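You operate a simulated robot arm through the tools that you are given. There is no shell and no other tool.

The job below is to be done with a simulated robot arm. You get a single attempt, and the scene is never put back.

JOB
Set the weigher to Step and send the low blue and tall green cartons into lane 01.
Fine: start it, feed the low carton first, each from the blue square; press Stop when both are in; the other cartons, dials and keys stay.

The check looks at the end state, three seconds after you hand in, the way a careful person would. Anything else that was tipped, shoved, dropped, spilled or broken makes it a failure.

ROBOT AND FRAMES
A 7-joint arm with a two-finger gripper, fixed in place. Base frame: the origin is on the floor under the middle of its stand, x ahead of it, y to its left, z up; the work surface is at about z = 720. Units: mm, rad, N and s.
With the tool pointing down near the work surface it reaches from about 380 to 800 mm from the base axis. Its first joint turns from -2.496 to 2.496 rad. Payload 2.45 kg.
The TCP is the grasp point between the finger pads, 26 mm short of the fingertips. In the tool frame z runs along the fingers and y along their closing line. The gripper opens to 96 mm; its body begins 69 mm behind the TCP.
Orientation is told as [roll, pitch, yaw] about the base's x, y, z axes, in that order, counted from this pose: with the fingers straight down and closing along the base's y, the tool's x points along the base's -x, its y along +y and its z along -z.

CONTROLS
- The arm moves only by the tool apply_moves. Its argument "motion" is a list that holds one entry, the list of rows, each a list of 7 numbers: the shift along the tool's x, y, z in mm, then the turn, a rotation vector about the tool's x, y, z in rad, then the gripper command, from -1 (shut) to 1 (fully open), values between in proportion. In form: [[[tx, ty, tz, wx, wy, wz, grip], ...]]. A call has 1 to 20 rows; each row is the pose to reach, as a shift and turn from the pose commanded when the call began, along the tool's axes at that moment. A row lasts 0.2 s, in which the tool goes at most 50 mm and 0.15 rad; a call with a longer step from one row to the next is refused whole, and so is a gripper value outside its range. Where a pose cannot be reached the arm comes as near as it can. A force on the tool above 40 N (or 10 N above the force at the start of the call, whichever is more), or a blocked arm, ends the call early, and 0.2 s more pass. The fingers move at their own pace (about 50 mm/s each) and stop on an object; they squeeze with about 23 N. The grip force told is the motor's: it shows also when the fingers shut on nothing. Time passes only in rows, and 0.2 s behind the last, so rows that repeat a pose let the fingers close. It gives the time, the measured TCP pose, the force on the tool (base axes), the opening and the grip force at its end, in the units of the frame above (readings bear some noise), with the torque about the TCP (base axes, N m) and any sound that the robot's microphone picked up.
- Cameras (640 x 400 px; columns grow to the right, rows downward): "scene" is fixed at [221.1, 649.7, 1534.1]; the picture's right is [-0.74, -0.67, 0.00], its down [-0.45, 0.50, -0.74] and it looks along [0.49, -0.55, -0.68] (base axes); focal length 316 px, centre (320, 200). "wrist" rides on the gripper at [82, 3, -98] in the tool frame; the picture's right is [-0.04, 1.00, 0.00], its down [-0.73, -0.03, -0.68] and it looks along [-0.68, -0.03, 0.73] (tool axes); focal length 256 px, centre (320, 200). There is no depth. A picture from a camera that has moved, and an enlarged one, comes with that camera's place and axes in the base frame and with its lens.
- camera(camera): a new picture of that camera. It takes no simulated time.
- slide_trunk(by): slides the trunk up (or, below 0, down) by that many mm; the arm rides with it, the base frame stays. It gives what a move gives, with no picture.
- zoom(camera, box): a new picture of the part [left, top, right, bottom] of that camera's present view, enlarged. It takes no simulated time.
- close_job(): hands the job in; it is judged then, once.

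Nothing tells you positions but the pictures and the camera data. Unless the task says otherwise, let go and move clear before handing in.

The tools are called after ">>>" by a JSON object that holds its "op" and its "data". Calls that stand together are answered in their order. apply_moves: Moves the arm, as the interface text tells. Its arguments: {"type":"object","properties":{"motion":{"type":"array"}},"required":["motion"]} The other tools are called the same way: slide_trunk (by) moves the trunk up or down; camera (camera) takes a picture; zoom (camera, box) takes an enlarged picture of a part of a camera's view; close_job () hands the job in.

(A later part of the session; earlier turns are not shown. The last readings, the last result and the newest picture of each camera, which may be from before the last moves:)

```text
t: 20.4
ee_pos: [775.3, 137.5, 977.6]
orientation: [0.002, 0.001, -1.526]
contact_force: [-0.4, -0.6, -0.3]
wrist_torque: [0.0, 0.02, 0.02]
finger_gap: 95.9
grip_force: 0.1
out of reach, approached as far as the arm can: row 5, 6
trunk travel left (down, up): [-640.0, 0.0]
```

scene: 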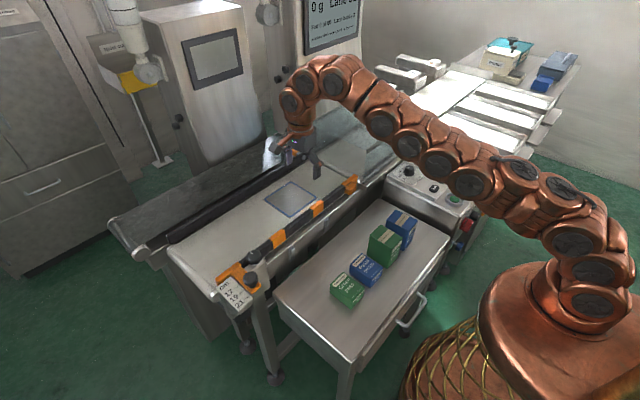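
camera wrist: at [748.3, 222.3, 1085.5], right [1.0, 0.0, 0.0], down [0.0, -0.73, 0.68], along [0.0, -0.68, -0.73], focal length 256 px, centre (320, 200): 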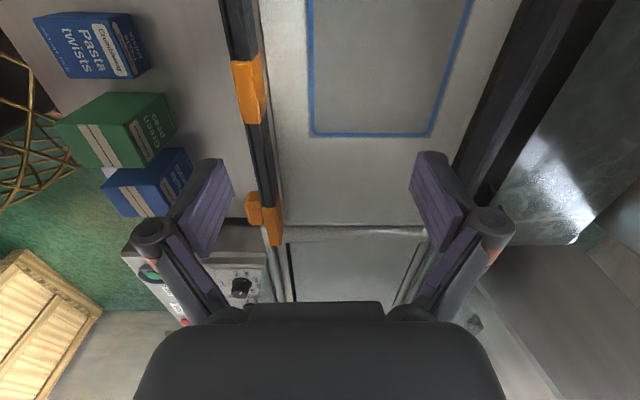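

At z ≈ 978 I now reach about 787 mm radially, so (780–785, 132) at belt height is feasible. Next I'll back away from the belt, close the fingers, and go look at Start.

>>> {"op": "apply_moves", "data": {"motion": [[[0, -45, -10, 0, 0, 0.01, 0], [0, -90, -20, 0, 0, 0.02, -1], [0, -135, -30, 0, 0, 0.03, -1], [0, -180, -40, 0, 0, 0.045, -1], [0, -220, -40, 0, 0, 0.045, -1], [-45, -235, -40, 0, 0, 0.045, -1], [-90, -250, -35, 0, 0, 0.045, -1], [-135, -265, -30, 0, 0, 0.045, -1], [-180, -280, -25, 0, 0, 0.045, -1], [-225, -295, -15, 0, 0, 0.045, -1], [-270, -310, -5, 0, 0, 0.045, -1], [-315, -325, 5, 0, 0, 0.045, -1], [-345, -345, 15, 0, 0, 0.045, -1], [-345, -345, 15, 0, 0, 0.045, -1]]]}}

>>> {"op": "camera", "data": {"camera": "wrist"}}

>>> {"op": "camera", "data": {"camera": "scene"}}

```text
t: 23.4
ee_pos: [445.9, -221.7, 962.9]
orientation: [-0.002, 0.001, -1.573]
contact_force: [-0.4, 0.4, 0.0]
wrist_torque: [0.01, 0.02, -0.05]
finger_gap: 0.0
grip_force: 23.1
trunk travel left (down, up): [-640.0, 0.0]
```

```text
taken
camera wrist: at [450.6, -140.8, 1060.1], right [1.0, -0.04, 0.0], down [-0.03, -0.73, 0.68], along [-0.03, -0.68, -0.73], focal length 256 px, centre (320, 200)
```

wrist: 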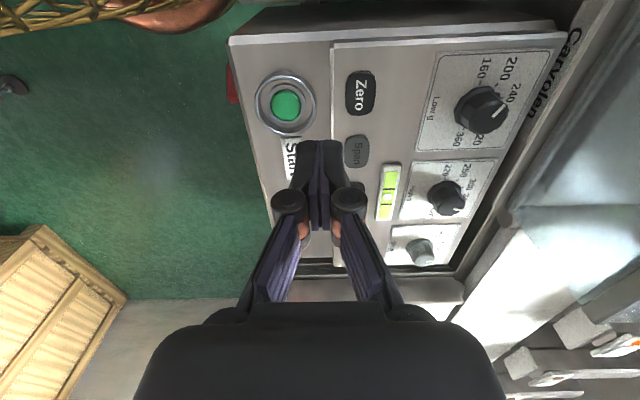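

```text
taken
```

scene: 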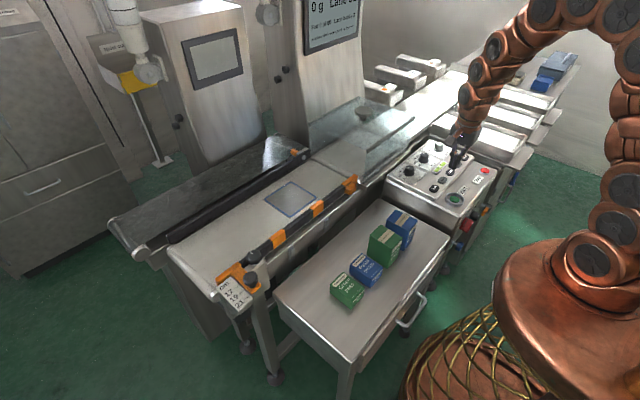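

>>> {"op": "zoom", "data": {"camera": "wrist", "box": [240, 50, 360, 150]}}

>>> {"op": "zoom", "data": {"camera": "scene", "box": [430, 160, 510, 220]}}

```text
4.00 times, centred on (300, 100) of wrist
camera zoom: at [450.6, -140.8, 1060.1], right [1.0, -0.04, 0.0], down [-0.03, -0.73, 0.68], along [-0.03, -0.68, -0.73], focal length 1024 px, centre (400, 600)
```

zoom: 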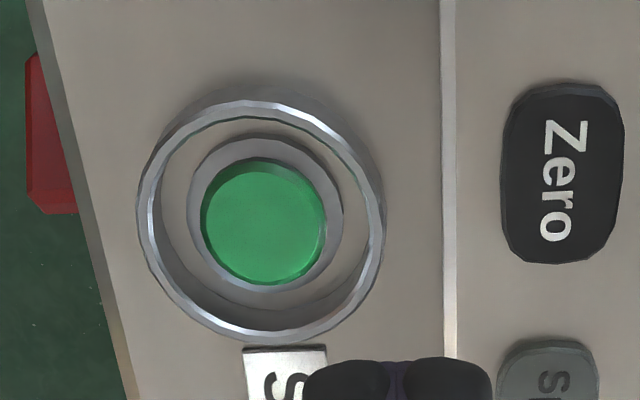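

```text
6.67 times, centred on (470, 190) of scene
camera zoom: at [221.1, 649.7, 1534.1], right [-0.74, -0.67, 0.0], down [-0.45, 0.5, -0.74], along [0.49, -0.55, -0.68], focal length 2109 px, centre (-680, 267)
```

zoom: 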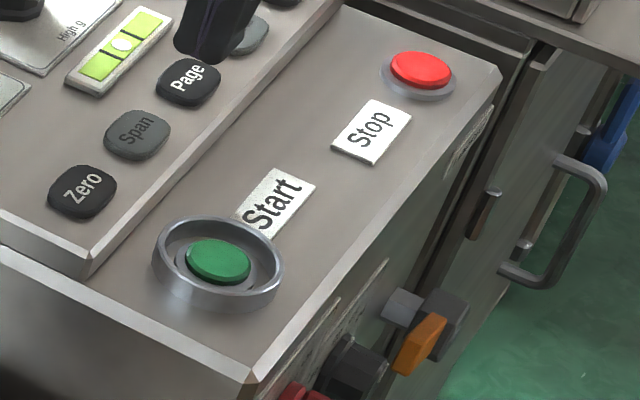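

Start sits in a collar at about (410, −248), top z ≈ 803; the collar's inner width is about 50 mm, enough for the closed fingertips. I'll hover right above it first.

>>> {"op": "apply_moves", "data": {"motion": [[[-13, -18, 30, 0, 0, 0, -1], [-26.6, -35.6, 60, 0, 0, 0, -1], [-26.6, -35.6, 95, 0, 0, 0, -1], [-26.6, -35.6, 118, 0, 0, 0, -1], [-26.6, -35.6, 118, 0, 0, 0, -1]]]}}

>>> {"op": "zoom", "data": {"camera": "scene", "box": [430, 150, 510, 210]}}

>>> {"op": "zoom", "data": {"camera": "wrist", "box": [240, 100, 400, 220]}}

```text
t: 24.6
ee_pos: [407.8, -248.0, 845.7]
orientation: [0.0, 0.001, -1.572]
contact_force: [0.1, 0.4, 0.3]
wrist_torque: [0.03, -0.02, 0.02]
finger_gap: 0.1
grip_force: 22.9
trunk travel left (down, up): [-640.0, 0.0]
```

```text
6.67 times, centred on (470, 180) of scene
camera zoom: at [221.1, 649.7, 1534.1], right [-0.74, -0.67, 0.0], down [-0.45, 0.5, -0.74], along [0.49, -0.55, -0.68], focal length 2109 px, centre (-680, 333)
```

zoom: 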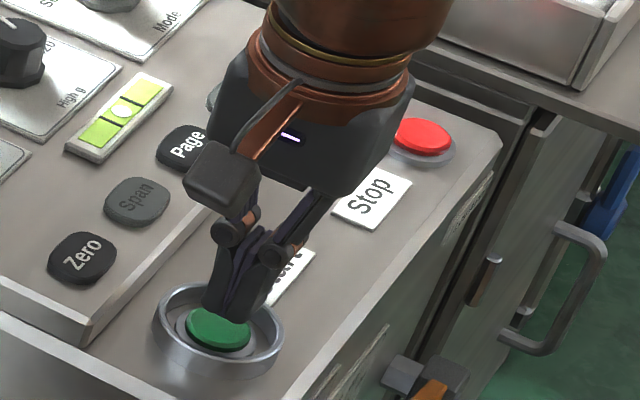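

```text
3.33 times, centred on (320, 160) of wrist
camera zoom: at [413.9, -166.3, 943.8], right [1.0, -0.04, 0.0], down [-0.03, -0.73, 0.68], along [-0.03, -0.68, -0.73], focal length 853 px, centre (320, 333)
```

zoom: 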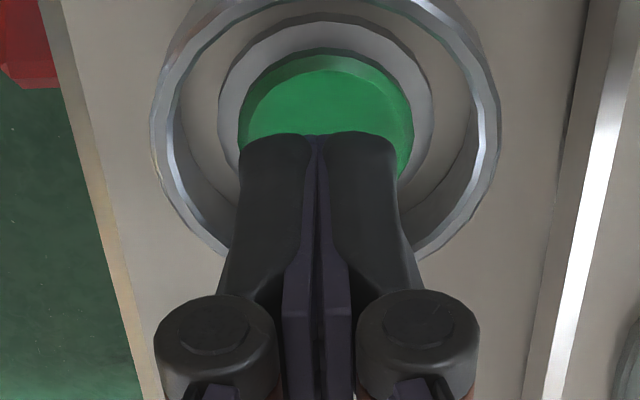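

The tips are over the green cap. Pressing slowly and listening for a click.

>>> {"op": "apply_moves", "data": {"motion": [[[0, 1, 8, 0, 0, 0, -1], [0, 1, 14, 0, 0, 0, -1], [0, 1, 17, 0, 0, 0, -1], [0, 1, 19, 0, 0, 0, -1], [0, 1, 21, 0, 0, 0, -1]]]}}

>>> {"op": "zoom", "data": {"camera": "scene", "box": [270, 0, 390, 100]}}

>>> {"op": "zoom", "data": {"camera": "wrist", "box": [240, 100, 400, 220]}}

```text
t: 25.9
ee_pos: [410.3, -248.1, 824.9]
orientation: [0.0, 0.0, -1.572]
contact_force: [-7.9, 8.4, 33.9]
wrist_torque: [0.25, 0.16, -0.01]
finger_gap: 6.0
grip_force: 28.5
trunk travel left (down, up): [-640.0, 0.0]
heard: click
```

```text
4.00 times, centred on (330, 50) of scene
camera zoom: at [221.1, 649.7, 1534.1], right [-0.74, -0.67, 0.0], down [-0.45, 0.5, -0.74], along [0.49, -0.55, -0.68], focal length 1266 px, centre (280, 800)
```

zoom: 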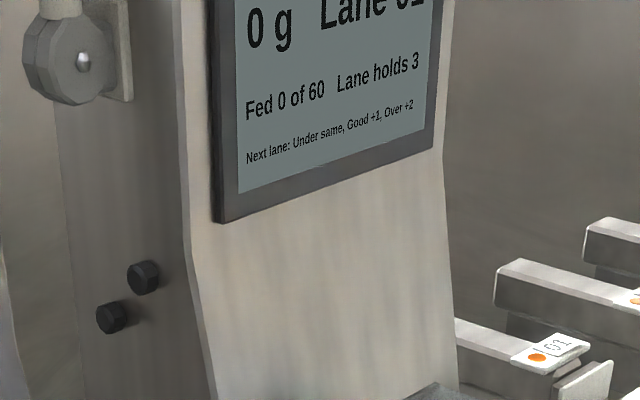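

```text
3.33 times, centred on (320, 160) of wrist
camera zoom: at [414.5, -166.5, 922.6], right [1.0, -0.04, 0.0], down [-0.03, -0.73, 0.68], along [-0.03, -0.68, -0.73], focal length 853 px, centre (320, 333)
```

zoom: 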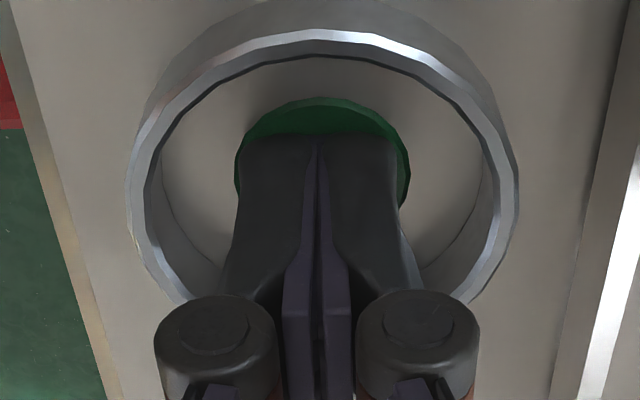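

A click was heard: Start is pressed. I'll lift off and look whether the belts are running.

>>> {"op": "apply_moves", "data": {"motion": [[[0, 0, -10, 0, 0, 0, -1], [0, 0, -30, 0, 0, 0, -1], [0, 0, -70, 0, 0, 0, -1], [0, 0, -110, 0, 0, 0, -1], [0, 0, -110, 0, 0, 0, -1]]]}}

>>> {"op": "camera", "data": {"camera": "scene"}}

>>> {"op": "zoom", "data": {"camera": "wrist", "box": [220, 40, 420, 180]}}

>>> {"op": "zoom", "data": {"camera": "scene", "box": [240, 130, 400, 260]}}

```text
t: 27.1
ee_pos: [409.0, -248.0, 934.0]
orientation: [-0.001, 0.001, -1.572]
contact_force: [0.5, -0.2, -0.9]
wrist_torque: [-0.01, -0.03, 0.05]
finger_gap: 0.0
grip_force: 28.3
trunk travel left (down, up): [-640.0, 0.0]
```

```text
taken
```

scene: 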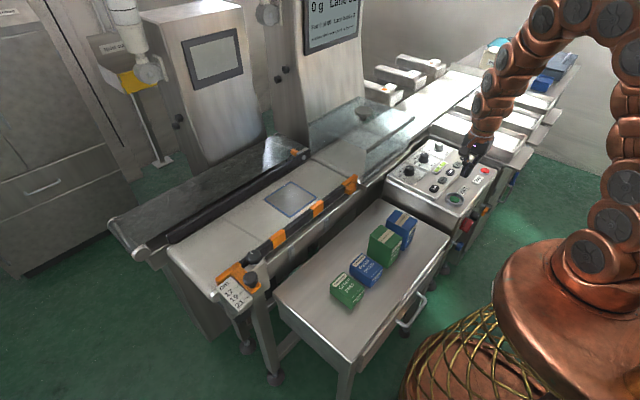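

```text
2.86 times, centred on (320, 110) of wrist
camera zoom: at [414.5, -166.5, 1031.4], right [1.0, -0.04, 0.0], down [-0.03, -0.73, 0.68], along [-0.03, -0.68, -0.73], focal length 731 px, centre (320, 457)
```

zoom: 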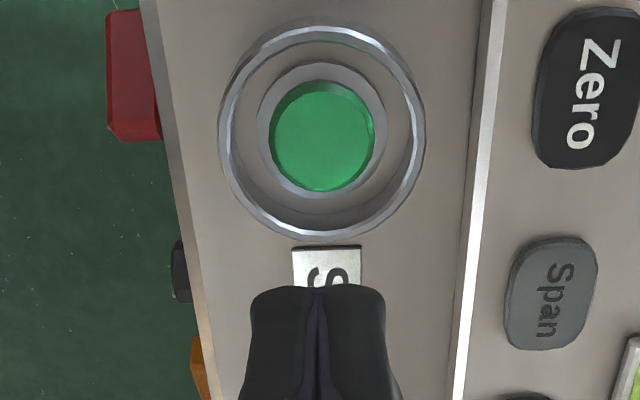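

```text
3.08 times, centred on (320, 195) of scene
camera zoom: at [221.1, 649.7, 1534.1], right [-0.74, -0.67, 0.0], down [-0.45, 0.5, -0.74], along [0.49, -0.55, -0.68], focal length 974 px, centre (320, 215)
```

zoom: 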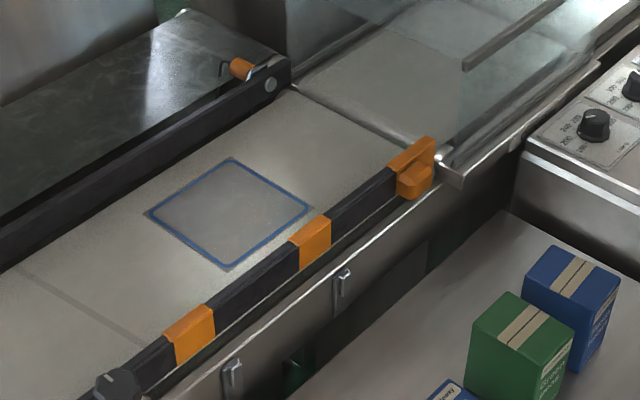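

A belt seam has appeared near the square, which suggests that the belt is moving. I'll go over the low blue carton with the gripper open, closing along x.

>>> {"op": "apply_moves", "data": {"motion": [[[44, 8, 0, 0, 0, 0, 0], [88, 17, 0, 0, 0, 0, 1], [132, 26, 0, 0, 0, 0, 1], [176, 35, 0, 0, 0, 0, 1], [220, 44, 0, 0, 0, 0, 1], [264, 52, 0, 0, 0, 0, 1], [308, 61, 0, 0, 0, 0, 1], [352, 70, 10, 0, 0, 0, 1], [397.5, 78, 20, 0, 0, 0, 1], [397.5, 78, 54, 0, 0, 0, 1], [397.5, 78, 54, 0, 0, 0, 1]]]}}

>>> {"op": "camera", "data": {"camera": "wrist"}}

>>> {"op": "zoom", "data": {"camera": "scene", "box": [240, 130, 400, 260]}}

>>> {"op": "camera", "data": {"camera": "scene"}}

```text
t: 29.4
ee_pos: [489.5, 149.7, 880.3]
orientation: [0.001, 0.0, -1.573]
contact_force: [0.0, 0.4, -0.3]
wrist_torque: [0.04, 0.03, -0.04]
finger_gap: 96.1
grip_force: 0.1
trunk travel left (down, up): [-640.0, 0.0]
```

```text
taken
camera wrist: at [494.7, 231.0, 978.6], right [1.0, -0.04, 0.0], down [-0.03, -0.73, 0.68], along [-0.03, -0.68, -0.73], focal length 256 px, centre (320, 200)
```

wrist: 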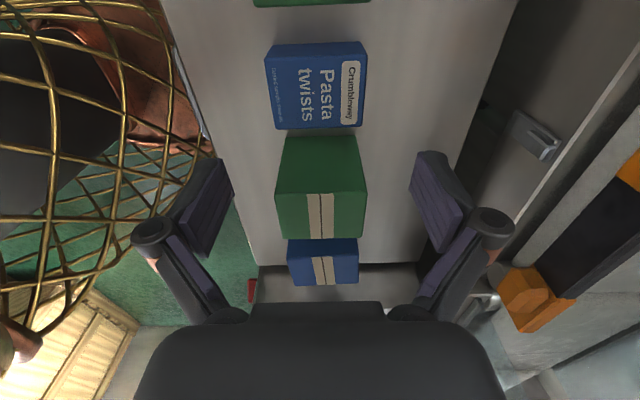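

```text
3.08 times, centred on (320, 195) of scene
camera zoom: at [221.1, 649.7, 1534.1], right [-0.74, -0.67, 0.0], down [-0.45, 0.5, -0.74], along [0.49, -0.55, -0.68], focal length 974 px, centre (320, 215)
```

zoom: 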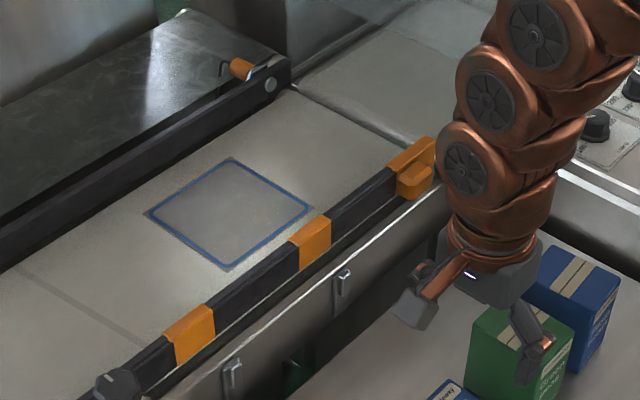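

```text
taken
```

scene: 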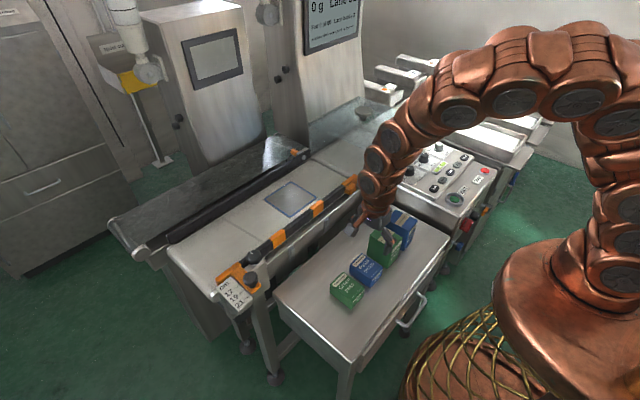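

>>> {"op": "zoom", "data": {"camera": "wrist", "box": [230, 20, 410, 150]}}

>>> {"op": "zoom", "data": {"camera": "wrist", "box": [230, 120, 410, 290]}}

```text
3.08 times, centred on (320, 85) of wrist
camera zoom: at [494.7, 231.0, 978.6], right [1.0, -0.04, 0.0], down [-0.03, -0.73, 0.68], along [-0.03, -0.68, -0.73], focal length 788 px, centre (320, 554)
```

zoom: 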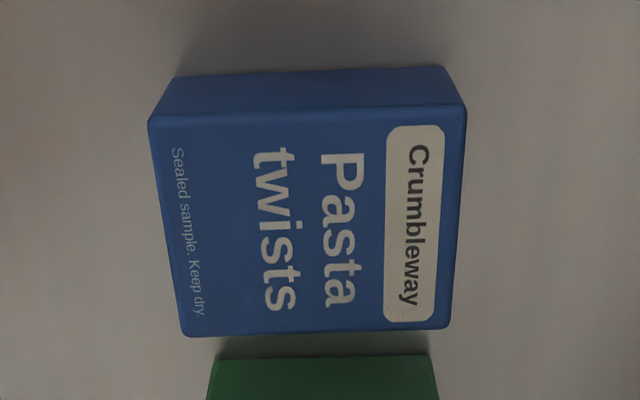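

```text
2.35 times, centred on (320, 205) of wrist
camera zoom: at [494.7, 231.0, 978.6], right [1.0, -0.04, 0.0], down [-0.03, -0.73, 0.68], along [-0.03, -0.68, -0.73], focal length 602 px, centre (320, 188)
```

zoom: 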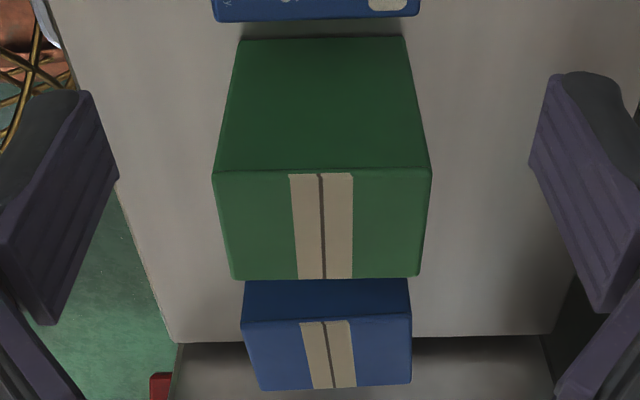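

The low blue carton is at x 451–527, y 123–179, square to the axes. I'll descend around it with the fully open gripper.

>>> {"op": "apply_moves", "data": {"motion": [[[1, 0, 30, 0, 0, 0, 1], [1.5, 0, 60, 0, 0, 0, 1], [1.5, 0, 90, 0, 0, 0, 1], [1.5, 0, 115, 0, 0, 0, 1], [1.5, 0, 128, 0, 0, 0, 1], [1.5, 0, 128, 0, 0, 0, 1]]]}}

>>> {"op": "camera", "data": {"camera": "wrist"}}

>>> {"op": "zoom", "data": {"camera": "scene", "box": [310, 190, 450, 320]}}

```text
t: 30.9
ee_pos: [489.1, 148.1, 751.7]
orientation: [0.001, 0.001, -1.572]
contact_force: [0.0, -0.2, 0.8]
wrist_torque: [0.02, 0.0, -0.01]
finger_gap: 95.9
grip_force: 0.1
trunk travel left (down, up): [-640.0, 0.0]
```

```text
taken
camera wrist: at [494.0, 231.1, 849.5], right [1.0, -0.04, 0.0], down [-0.03, -0.73, 0.68], along [-0.03, -0.68, -0.73], focal length 256 px, centre (320, 200)
```

wrist: 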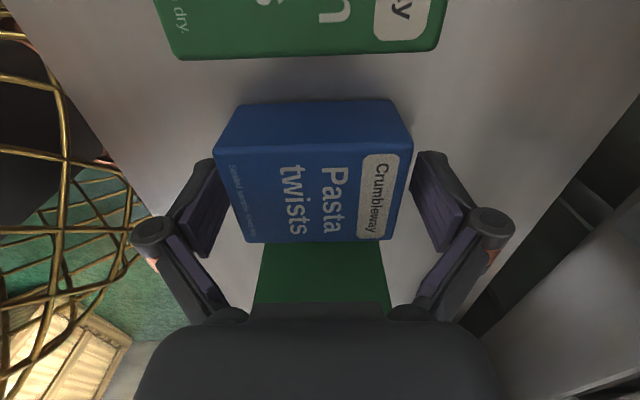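

```text
3.08 times, centred on (380, 255) of scene
camera zoom: at [221.1, 649.7, 1534.1], right [-0.74, -0.67, 0.0], down [-0.45, 0.5, -0.74], along [0.49, -0.55, -0.68], focal length 974 px, centre (135, 31)
```

zoom: 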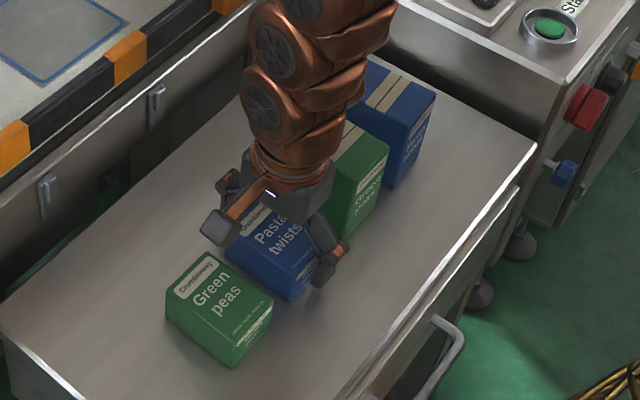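

The fingers straddle the carton with clearance from its neighbours. Closing the grip.

>>> {"op": "apply_moves", "data": {"motion": [[[1.5, 0, 0, 0, 0, 0, -1], [1.5, 0, 0, 0, 0, 0, -1], [1.5, 0, 0, 0, 0, 0, -1], [1.5, 0, 0, 0, 0, 0, -1]]]}}

>>> {"op": "camera", "data": {"camera": "wrist"}}

```text
t: 31.9
ee_pos: [488.4, 151.8, 751.5]
orientation: [0.0, 0.0, -1.574]
contact_force: [0.0, -0.7, 4.2]
wrist_torque: [0.01, 0.08, -0.06]
finger_gap: 79.4
grip_force: 22.9
trunk travel left (down, up): [-640.0, 0.0]
```

```text
taken
camera wrist: at [493.7, 232.7, 849.7], right [1.0, -0.04, 0.0], down [-0.03, -0.73, 0.68], along [-0.03, -0.68, -0.73], focal length 256 px, centre (320, 200)
```

wrist: 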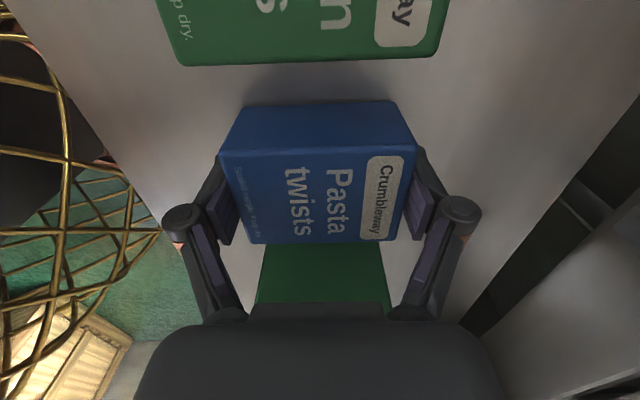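

Gripped at 79 mm. Lifting straight up.

>>> {"op": "apply_moves", "data": {"motion": [[[0, 0, -10, 0, 0, 0, -1], [0, 0, -35, 0, 0, 0, -1], [0, 0, -75, 0, 0, 0, -1], [0, 0, -115, 0, 0, 0, -1], [0, 0, -155, 0, 0, 0, -1], [0, 0, -195, 0, 0, 0, -1], [0, 0, -225, 0, 0, 0, -1], [0, 0, -225, 0, 0, 0, -1]]]}}

>>> {"op": "camera", "data": {"camera": "scene"}}

>>> {"op": "zoom", "data": {"camera": "scene", "box": [240, 130, 400, 260]}}

>>> {"op": "camera", "data": {"camera": "wrist"}}

```text
t: 33.6
ee_pos: [490.5, 151.3, 977.0]
orientation: [-0.001, -0.001, -1.572]
contact_force: [0.2, 0.7, 0.0]
wrist_torque: [0.04, 0.01, -0.01]
finger_gap: 0.0
grip_force: 23.1
trunk travel left (down, up): [-640.0, 0.0]
```

```text
taken
```

scene: 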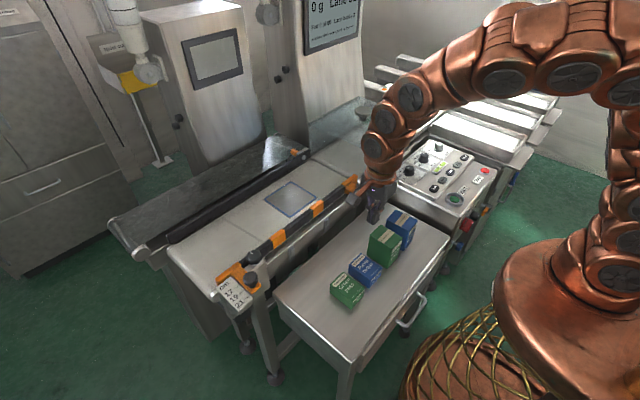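

```text
3.08 times, centred on (320, 195) of scene
camera zoom: at [221.1, 649.7, 1534.1], right [-0.74, -0.67, 0.0], down [-0.45, 0.5, -0.74], along [0.49, -0.55, -0.68], focal length 974 px, centre (320, 215)
```

zoom: 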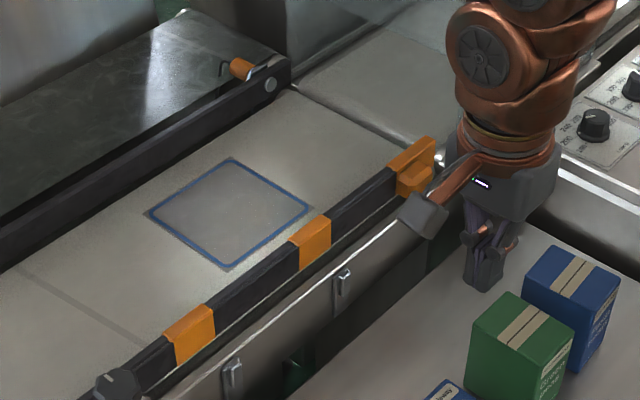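

```text
taken
camera wrist: at [495.5, 232.4, 1074.8], right [1.0, -0.04, 0.0], down [-0.03, -0.73, 0.68], along [-0.03, -0.68, -0.73], focal length 256 px, centre (320, 200)
```

wrist: 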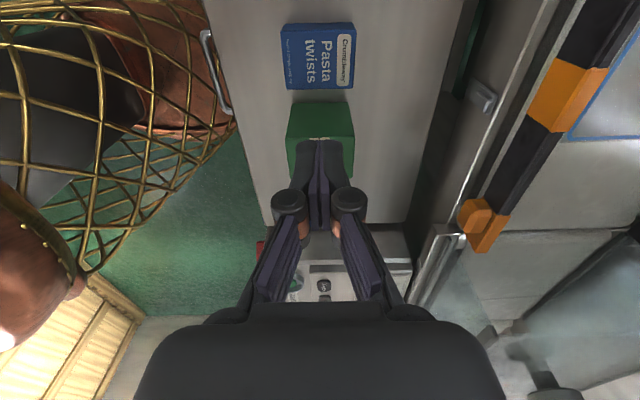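

The carton slipped out of the fingers during the lift and stayed on the tray. I'll look at it closely before trying again.

>>> {"op": "zoom", "data": {"camera": "wrist", "box": [230, 0, 410, 150]}}

>>> {"op": "zoom", "data": {"camera": "scene", "box": [320, 220, 420, 310]}}

```text
2.67 times, centred on (320, 75) of wrist
camera zoom: at [495.5, 232.4, 1074.8], right [1.0, -0.04, 0.0], down [-0.03, -0.73, 0.68], along [-0.03, -0.68, -0.73], focal length 683 px, centre (320, 533)
```

zoom: 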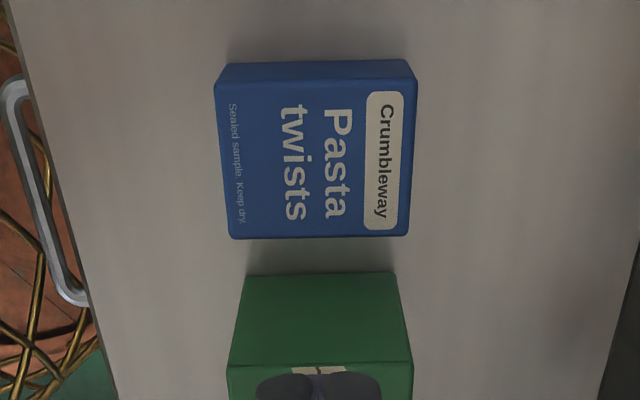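

```text
4.44 times, centred on (370, 265) of scene
camera zoom: at [221.1, 649.7, 1534.1], right [-0.74, -0.67, 0.0], down [-0.45, 0.5, -0.74], along [0.49, -0.55, -0.68], focal length 1406 px, centre (98, -89)
```

zoom: 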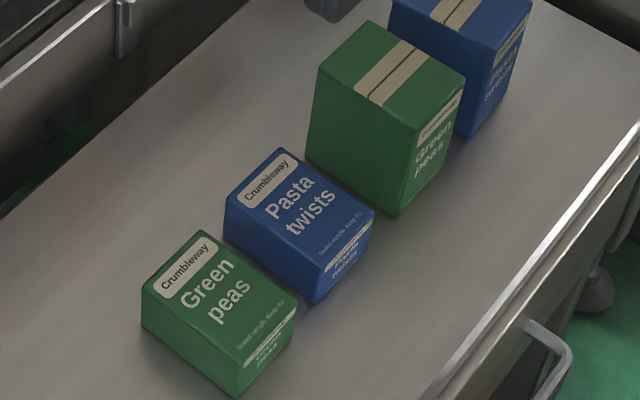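

The carton is unharmed and upright in nearly the same place (x 452–530, y 123–181). I'll re-grip it slightly lower and lift in tiny steps to see how it holds.

>>> {"op": "apply_moves", "data": {"motion": [[[0, 0, 0, 0, 0, 0, 1], [0, 0, 25, 0, 0, 0, 1], [0, 0, 70, 0, 0, 0, 1], [0, 0, 115, 0, 0, 0, 1], [0, 0, 160, 0, 0, 0, 1], [0, 0, 195, 0, 0, 0, 1], [0, 0, 215, 0, 0, 0, 1], [0, 0, 227, 0, 0, 0, 1], [0, 0, 227, 0, 0, 0, 1]]]}}

>>> {"op": "camera", "data": {"camera": "wrist"}}

```text
t: 35.6
ee_pos: [489.8, 151.7, 750.0]
orientation: [-0.001, 0.001, -1.572]
contact_force: [0.7, -0.8, -0.5]
wrist_torque: [0.0, -0.03, 0.03]
finger_gap: 96.4
grip_force: 0.1
trunk travel left (down, up): [-640.0, 0.0]
```

```text
taken
camera wrist: at [494.7, 233.8, 847.3], right [1.0, -0.04, 0.0], down [-0.03, -0.73, 0.68], along [-0.03, -0.68, -0.73], focal length 256 px, centre (320, 200)
```

wrist: 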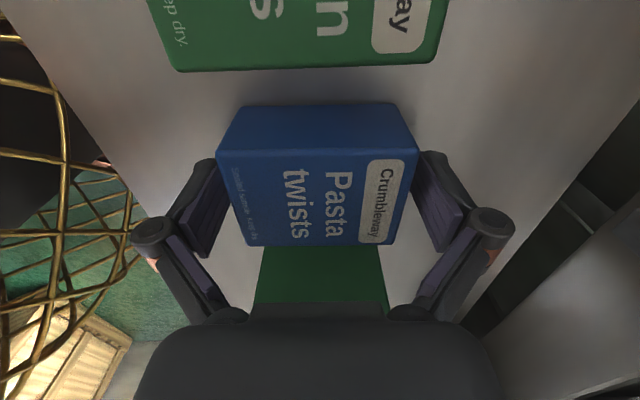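

>>> {"op": "apply_moves", "data": {"motion": [[[0, 0, 0, 0, 0, 0, -1], [0, 0, 0, 0, 0, 0, -1], [0, 0, 0, 0, 0, 0, -1], [0, 0, 0, 0, 0, 0, -1], [0, 0, 0, 0, 0, 0, -1], [0, 0, -3, 0, 0, 0, -1], [0, 0, -6, 0, 0, 0, -1], [0, 0, -6, 0, 0, 0, -1]]]}}

>>> {"op": "camera", "data": {"camera": "wrist"}}

>>> {"op": "zoom", "data": {"camera": "scene", "box": [320, 220, 420, 310]}}

```text
t: 37.5
ee_pos: [489.8, 152.0, 756.9]
orientation: [-0.002, 0.0, -1.573]
contact_force: [0.4, -0.2, -1.5]
wrist_torque: [0.0, -0.02, 0.02]
finger_gap: 79.5
grip_force: 22.5
trunk travel left (down, up): [-640.0, 0.0]
```

```text
taken
camera wrist: at [494.9, 233.3, 853.5], right [1.0, -0.04, 0.0], down [-0.03, -0.73, 0.68], along [-0.03, -0.68, -0.73], focal length 256 px, centre (320, 200)
```

wrist: 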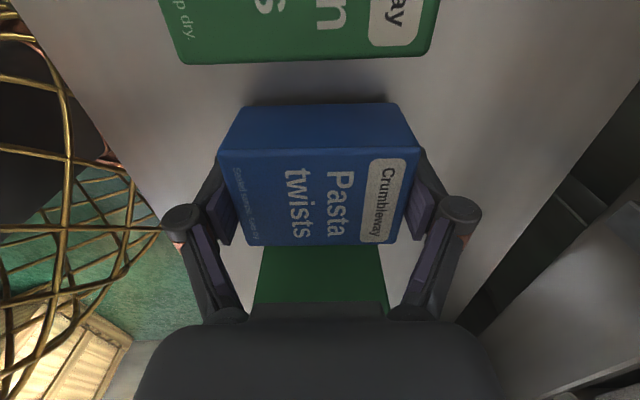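

```text
4.44 times, centred on (370, 265) of scene
camera zoom: at [221.1, 649.7, 1534.1], right [-0.74, -0.67, 0.0], down [-0.45, 0.5, -0.74], along [0.49, -0.55, -0.68], focal length 1406 px, centre (98, -89)
```

zoom: 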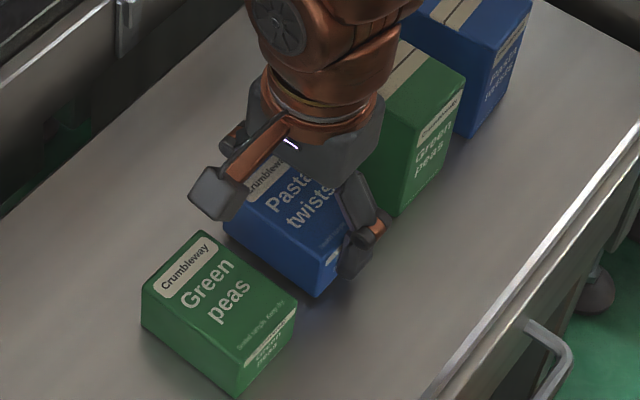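

It lifts (about 1.5 N, so roughly 150 g). I'll raise it gently a bit more and check for creep.

>>> {"op": "apply_moves", "data": {"motion": [[[0, 0, -3, 0, 0, 0, -1], [0, 0, -6, 0, 0, 0, -1], [0, 0, -10, 0, 0, 0, -1], [0, 0, -14, 0, 0, 0, -1], [0, 0, -18, 0, 0, 0, -1], [0, 0, -18, 0, 0, 0, -1]]]}}

>>> {"op": "camera", "data": {"camera": "wrist"}}

>>> {"op": "zoom", "data": {"camera": "scene", "box": [320, 220, 420, 310]}}

```text
t: 38.9
ee_pos: [488.1, 150.4, 773.5]
orientation: [0.0, 0.002, -1.573]
contact_force: [-0.7, 0.7, -0.9]
wrist_torque: [-0.01, 0.01, 0.0]
finger_gap: 79.9
grip_force: 23.0
trunk travel left (down, up): [-640.0, 0.0]
```

```text
taken
camera wrist: at [494.1, 233.3, 871.3], right [1.0, -0.04, 0.0], down [-0.03, -0.73, 0.68], along [-0.03, -0.68, -0.73], focal length 256 px, centre (320, 200)
```

wrist: 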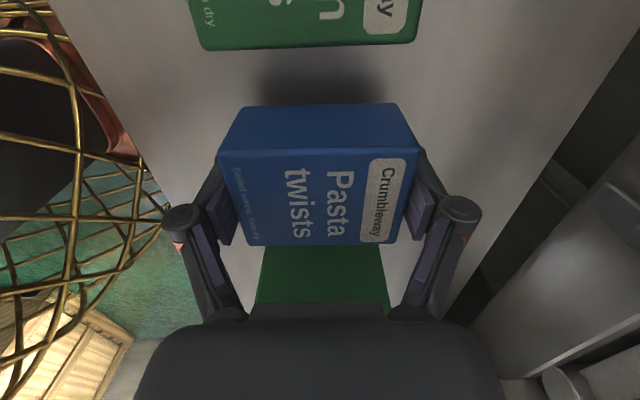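

```text
4.44 times, centred on (370, 265) of scene
camera zoom: at [221.1, 649.7, 1534.1], right [-0.74, -0.67, 0.0], down [-0.45, 0.5, -0.74], along [0.49, -0.55, -0.68], focal length 1406 px, centre (98, -89)
```

zoom: 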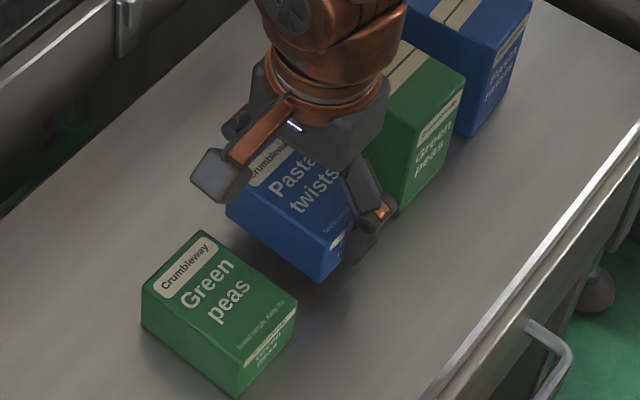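

It holds well now with gentle motion; the first slip must have come from lifting too fast. I'll continue the lift with slow, smooth steps.

>>> {"op": "apply_moves", "data": {"motion": [[[0, 0, -2, 0, 0, 0, -1], [0, 0, -6, 0, 0, 0, -1], [0, 0, -12, 0, 0, 0, -1], [0, 0, -20, 0, 0, 0, -1], [0, 0, -30, 0, 0, 0, -1], [0, 0, -40, 0, 0, 0, -1], [0, 0, -50, 0, 0, 0, -1], [0, 0, -60, 0, 0, 0, -1], [0, 0, -70, 0, 0, 0, -1], [0, 0, -80, 0, 0, 0, -1], [0, 0, -90, 0, 0, 0, -1], [0, 0, -100, 0, 0, 0, -1], [0, 0, -110, 0, 0, 0, -1], [0, 0, -120, 0, 0, 0, -1], [0, 0, -130, 0, 0, 0, -1], [0, 0, -140, 0, 0, 0, -1], [0, 0, -150, 0, 0, 0, -1], [0, 0, -158, 0, 0, 0, -1], [0, 0, -164, 0, 0, 0, -1], [0, 0, -168, 0, 0, 0, -1]]]}}

>>> {"op": "camera", "data": {"camera": "wrist"}}

>>> {"op": "camera", "data": {"camera": "scene"}}

```text
t: 43.0
ee_pos: [489.7, 152.4, 942.7]
orientation: [-0.001, -0.001, -1.574]
contact_force: [-0.1, 0.2, -0.9]
wrist_torque: [0.04, -0.02, -0.01]
finger_gap: 79.3
grip_force: 23.1
trunk travel left (down, up): [-640.0, 0.0]
```

```text
taken
camera wrist: at [494.4, 234.2, 1040.3], right [1.0, -0.04, 0.0], down [-0.03, -0.73, 0.68], along [-0.03, -0.68, -0.73], focal length 256 px, centre (320, 200)
```

wrist: 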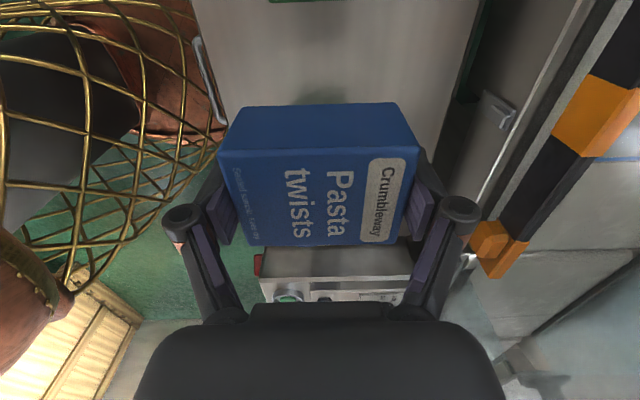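

```text
taken
```

scene: 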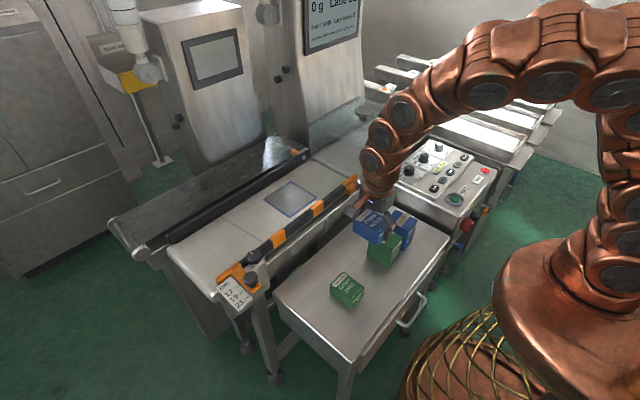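

The carton is held level and clear. Before moving over, I'll check whether the infeed belt is actually moving.

>>> {"op": "zoom", "data": {"camera": "scene", "box": [160, 150, 380, 310]}}

>>> {"op": "zoom", "data": {"camera": "scene", "box": [270, 0, 390, 100]}}

```text
2.50 times, centred on (270, 230) of scene
camera zoom: at [221.1, 649.7, 1534.1], right [-0.74, -0.67, 0.0], down [-0.45, 0.5, -0.74], along [0.49, -0.55, -0.68], focal length 791 px, centre (445, 125)
```

zoom: 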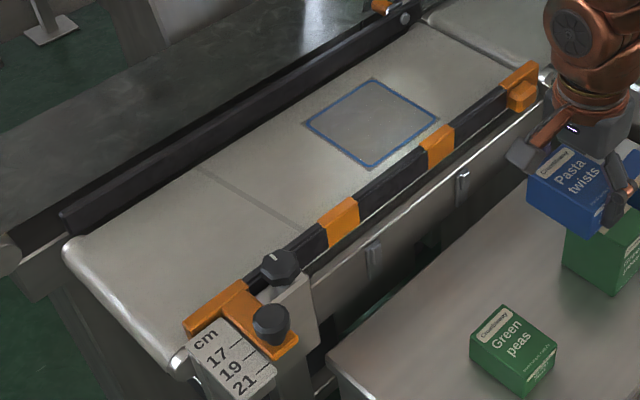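

```text
4.00 times, centred on (330, 50) of scene
camera zoom: at [221.1, 649.7, 1534.1], right [-0.74, -0.67, 0.0], down [-0.45, 0.5, -0.74], along [0.49, -0.55, -0.68], focal length 1266 px, centre (280, 800)
```

zoom: 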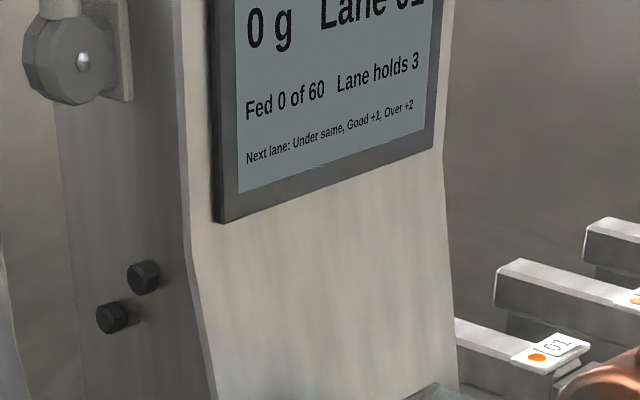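

The seam has not moved since, so the belt seems to wait for a carton. I'll carry the low carton slowly toward the square, above the rail.

>>> {"op": "apply_moves", "data": {"motion": [[[-1, 4, -1, 0, 0, 0, -1], [-2, 12, -2, 0, 0, 0, -1], [-3, 24, -4, 0, 0, 0, -1], [-4, 40, -6, 0, 0, 0, -1], [-5, 56, -8, 0, 0, 0, -1], [-6, 72, -10, 0, 0, 0, -1], [-7, 88, -12, 0, 0, 0, -1], [-8, 104, -14, 0, 0, 0, -1], [-9, 120, -16, 0, 0, 0, -1], [-10, 136, -17, 0, 0, 0, -1], [-11, 152, -17, 0, 0, 0, -1], [-12, 168, -17, 0, 0, 0, -1], [-13, 184, -17, 0, 0, 0, -1], [-14, 200, -17, 0, 0, 0, -1], [-15, 216, -17, 0, 0, 0, -1], [-16, 232, -17, 0, 0, 0, -1], [-17, 248, -17, 0, 0, 0, -1], [-18, 262, -17, 0, 0, 0, -1], [-19, 273, -17, 0, 0, 0, -1], [-20, 282, -17, 0, 0, 0, -1]]]}}

>>> {"op": "camera", "data": {"camera": "wrist"}}

>>> {"op": "camera", "data": {"camera": "scene"}}

```text
t: 47.2
ee_pos: [770.2, 131.8, 959.1]
orientation: [-0.001, 0.0, -1.571]
contact_force: [-0.3, 0.0, -0.9]
wrist_torque: [-0.02, -0.01, 0.01]
finger_gap: 79.3
grip_force: 22.9
trunk travel left (down, up): [-640.0, 0.0]
```

```text
taken
camera wrist: at [774.8, 213.3, 1055.7], right [1.0, -0.04, 0.0], down [-0.03, -0.73, 0.68], along [-0.03, -0.68, -0.73], focal length 256 px, centre (320, 200)
```

wrist: 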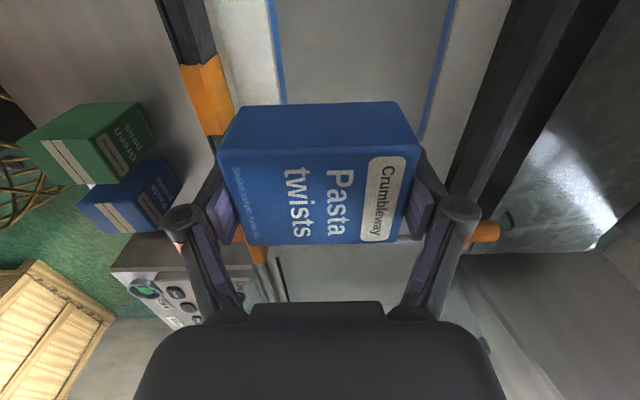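

```text
taken
```

scene: 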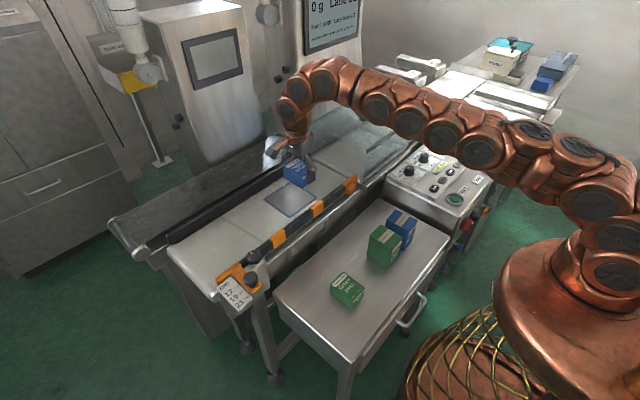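

The carton is over the near part of the square. I'll descend slowly while shifting to about (780, 140).

>>> {"op": "apply_moves", "data": {"motion": [[[1, 1, 3, 0, 0, 0, -1], [2, 2, 9, 0, 0, 0, -1], [3, 3, 17, 0, 0, 0, -1], [4, 4, 26, 0, 0, 0, -1], [5, 5, 35, 0, 0, 0, -1], [6, 6, 44, 0, 0, 0, -1], [7, 8, 53, 0, 0, 0, -1], [8, 9, 60, 0, 0, 0, -1], [8, 10, 66, 0, 0, 0, -1], [8, 10, 69, 0, 0, 0, -1], [8, 10, 69, 0, 0, 0, -1]]]}}

>>> {"op": "camera", "data": {"camera": "wrist"}}

>>> {"op": "zoom", "data": {"camera": "scene", "box": [230, 130, 390, 250]}}

```text
t: 49.6
ee_pos: [781.2, 140.4, 889.5]
orientation: [-0.001, -0.001, -1.572]
contact_force: [-0.9, 0.6, -1.4]
wrist_torque: [0.03, -0.03, 0.0]
finger_gap: 79.4
grip_force: 23.0
trunk travel left (down, up): [-640.0, 0.0]
```

```text
taken
camera wrist: at [786.0, 221.2, 987.4], right [1.0, -0.04, 0.0], down [-0.03, -0.73, 0.68], along [-0.03, -0.68, -0.73], focal length 256 px, centre (320, 200)
```

wrist: 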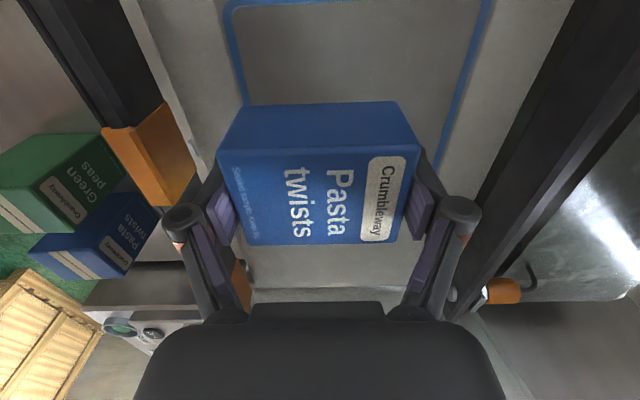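

```text
3.33 times, centred on (310, 190) of scene
camera zoom: at [221.1, 649.7, 1534.1], right [-0.74, -0.67, 0.0], down [-0.45, 0.5, -0.74], along [0.49, -0.55, -0.68], focal length 1055 px, centre (353, 233)
```

zoom: 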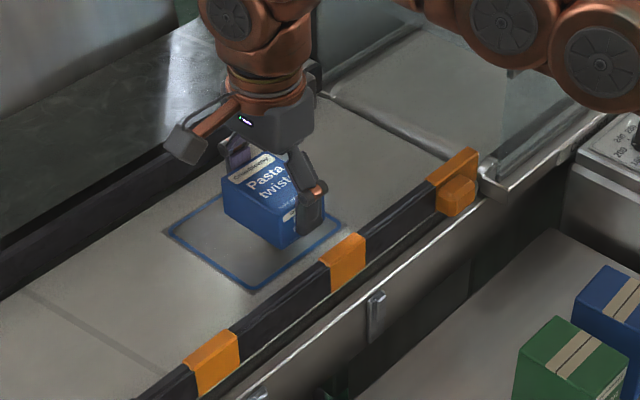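

>>> {"op": "apply_moves", "data": {"motion": [[[-2, 2, 1, 0, 0, 0, -1], [-4, 4, 2, 0, 0, 0, -1], [-7, 6, 4, 0, 0, 0, -1], [-9, 8, 6, 0, 0, 0, -1], [-10, 9, 8, 0, 0, 0, -1], [-10, 9, 10, 0, 0, 0, -1], [-10, 9, 10, 0, 0, 0, -1]]]}}

>>> {"op": "camera", "data": {"camera": "wrist"}}

>>> {"op": "zoom", "data": {"camera": "scene", "box": [250, 140, 350, 220]}}

```text
t: 51.2
ee_pos: [787.4, 128.6, 879.3]
orientation: [0.0, 0.001, -1.574]
contact_force: [0.0, 0.3, -1.9]
wrist_torque: [-0.04, 0.03, -0.01]
finger_gap: 79.7
grip_force: 23.1
out of reach, approached as far as the arm can: row 5
trunk travel left (down, up): [-640.0, 0.0]
```

```text
taken
camera wrist: at [792.3, 211.1, 977.0], right [1.0, -0.04, 0.0], down [-0.03, -0.73, 0.68], along [-0.03, -0.68, -0.73], focal length 256 px, centre (320, 200)
```

wrist: 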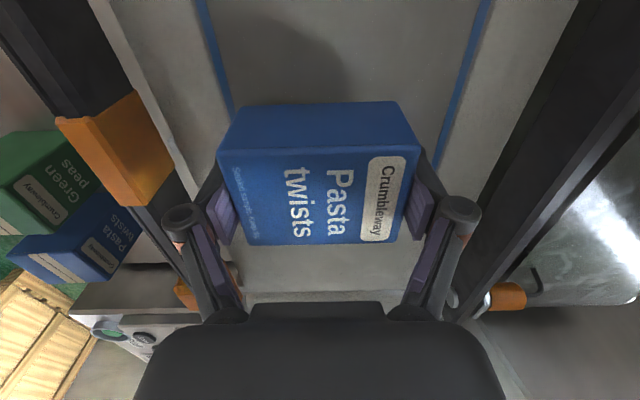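

```text
5.00 times, centred on (300, 180) of scene
camera zoom: at [221.1, 649.7, 1534.1], right [-0.74, -0.67, 0.0], down [-0.45, 0.5, -0.74], along [0.49, -0.55, -0.68], focal length 1582 px, centre (420, 300)
```

zoom: 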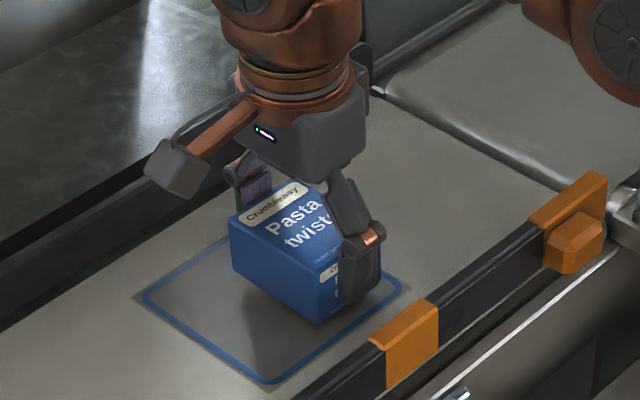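

It's over the square at about (788, 129), a few millimetres above the belt. Lowering in small steps to feel the contact.

>>> {"op": "apply_moves", "data": {"motion": [[[0, 0, 1, 0, 0, 0, -1], [0, 0, 2, 0, 0, 0, -1], [0, 0, 3, 0, 0, 0, -1]]]}}

>>> {"op": "zoom", "data": {"camera": "scene", "box": [250, 140, 350, 220]}}

```text
t: 52.0
ee_pos: [787.7, 130.1, 876.4]
orientation: [0.002, -0.002, -1.57]
contact_force: [-0.7, -0.2, -1.1]
wrist_torque: [-0.02, -0.01, 0.02]
finger_gap: 79.6
grip_force: 22.8
trunk travel left (down, up): [-640.0, 0.0]
```

```text
5.00 times, centred on (300, 180) of scene
camera zoom: at [221.1, 649.7, 1534.1], right [-0.74, -0.67, 0.0], down [-0.45, 0.5, -0.74], along [0.49, -0.55, -0.68], focal length 1582 px, centre (420, 300)
```

zoom: 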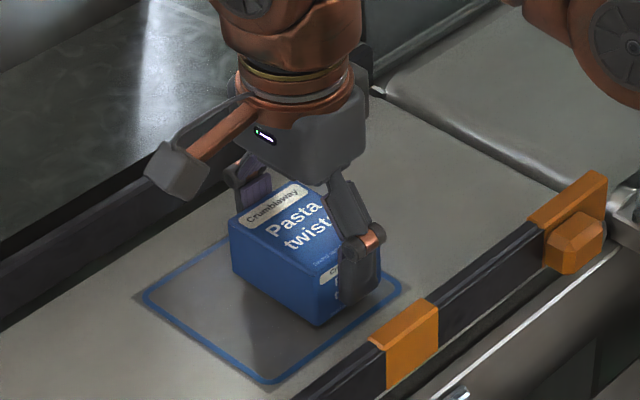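

>>> {"op": "apply_moves", "data": {"motion": [[[0, 0, 1, 0, 0, 0, -1], [0, 0, 2, 0, 0, 0, -1]]]}}

```text
t: 52.6
ee_pos: [787.1, 129.5, 877.6]
orientation: [0.0, -0.001, -1.572]
contact_force: [0.4, 0.2, -1.9]
wrist_torque: [0.03, 0.01, 0.02]
finger_gap: 79.2
grip_force: 22.1
out of reach, approached as far as the arm can: row 1, 2
trunk travel left (down, up): [-640.0, 0.0]
```

The arm is at its reach limit here; I'll ease back 6 mm in x and continue down.

>>> {"op": "apply_moves", "data": {"motion": [[[0, -3, 0, 0, 0, 0, -1], [0, -6, 1, 0, 0, 0, -1], [0, -6, 2, 0, 0, 0, -1], [0, -6, 3, 0, 0, 0, -1]]]}}

```text
t: 53.6
ee_pos: [780.7, 130.8, 875.5]
orientation: [-0.001, 0.0, -1.572]
contact_force: [0.4, 0.7, -1.0]
wrist_torque: [0.02, -0.01, 0.0]
finger_gap: 79.5
grip_force: 23.5
trunk travel left (down, up): [-640.0, 0.0]
```

>>> {"op": "apply_moves", "data": {"motion": [[[0, 1, 1, 0, 0, 0, -1], [0, 2, 2, 0, 0, 0, -1], [0, 2, 3, 0, 0, 0, -1]]]}}

>>> {"op": "zoom", "data": {"camera": "scene", "box": [250, 140, 350, 220]}}

>>> {"op": "camera", "data": {"camera": "wrist"}}

```text
t: 54.5
ee_pos: [784.3, 129.5, 871.8]
orientation: [0.001, -0.001, -1.571]
contact_force: [-0.2, 0.4, -0.8]
wrist_torque: [0.01, -0.01, 0.0]
finger_gap: 79.5
grip_force: 22.8
trunk travel left (down, up): [-640.0, 0.0]
```

```text
5.00 times, centred on (300, 180) of scene
camera zoom: at [221.1, 649.7, 1534.1], right [-0.74, -0.67, 0.0], down [-0.45, 0.5, -0.74], along [0.49, -0.55, -0.68], focal length 1582 px, centre (420, 300)
```

zoom: 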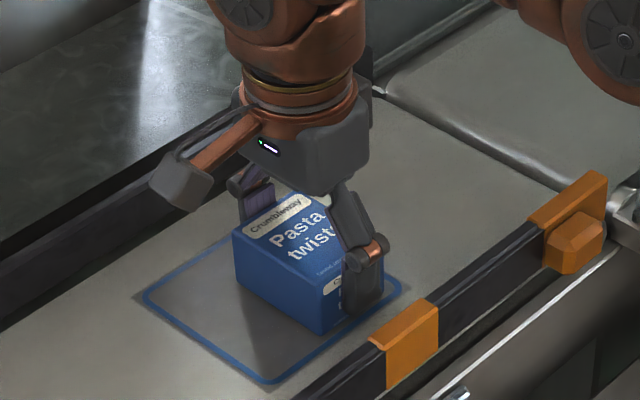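

```text
taken
camera wrist: at [789.0, 211.8, 969.4], right [1.0, -0.04, 0.0], down [-0.03, -0.73, 0.68], along [-0.03, -0.68, -0.73], focal length 256 px, centre (320, 200)
```

wrist: 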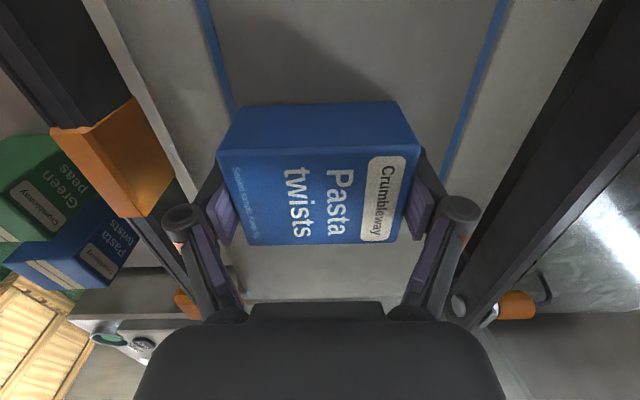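

>>> {"op": "apply_moves", "data": {"motion": [[[0, 0, 1, 0, 0, 0, -1], [0, 0, 2, 0, 0, 0, -1], [0, 0, 3, 0, 0, 0, -1]]]}}

>>> {"op": "zoom", "data": {"camera": "scene", "box": [260, 160, 340, 220]}}

```text
t: 55.2
ee_pos: [784.5, 129.2, 869.6]
orientation: [0.0, 0.001, -1.573]
contact_force: [-1.9, 0.0, 5.6]
wrist_torque: [-0.16, 0.12, -0.07]
finger_gap: 79.4
grip_force: 23.0
trunk travel left (down, up): [-640.0, 0.0]
```

```text
6.67 times, centred on (300, 190) of scene
camera zoom: at [221.1, 649.7, 1534.1], right [-0.74, -0.67, 0.0], down [-0.45, 0.5, -0.74], along [0.49, -0.55, -0.68], focal length 2109 px, centre (453, 267)
```

zoom: 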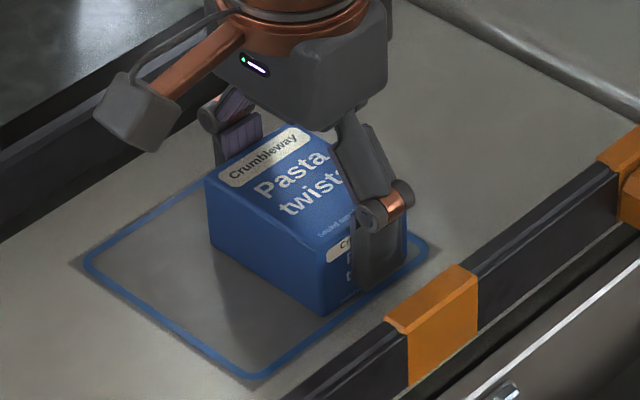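

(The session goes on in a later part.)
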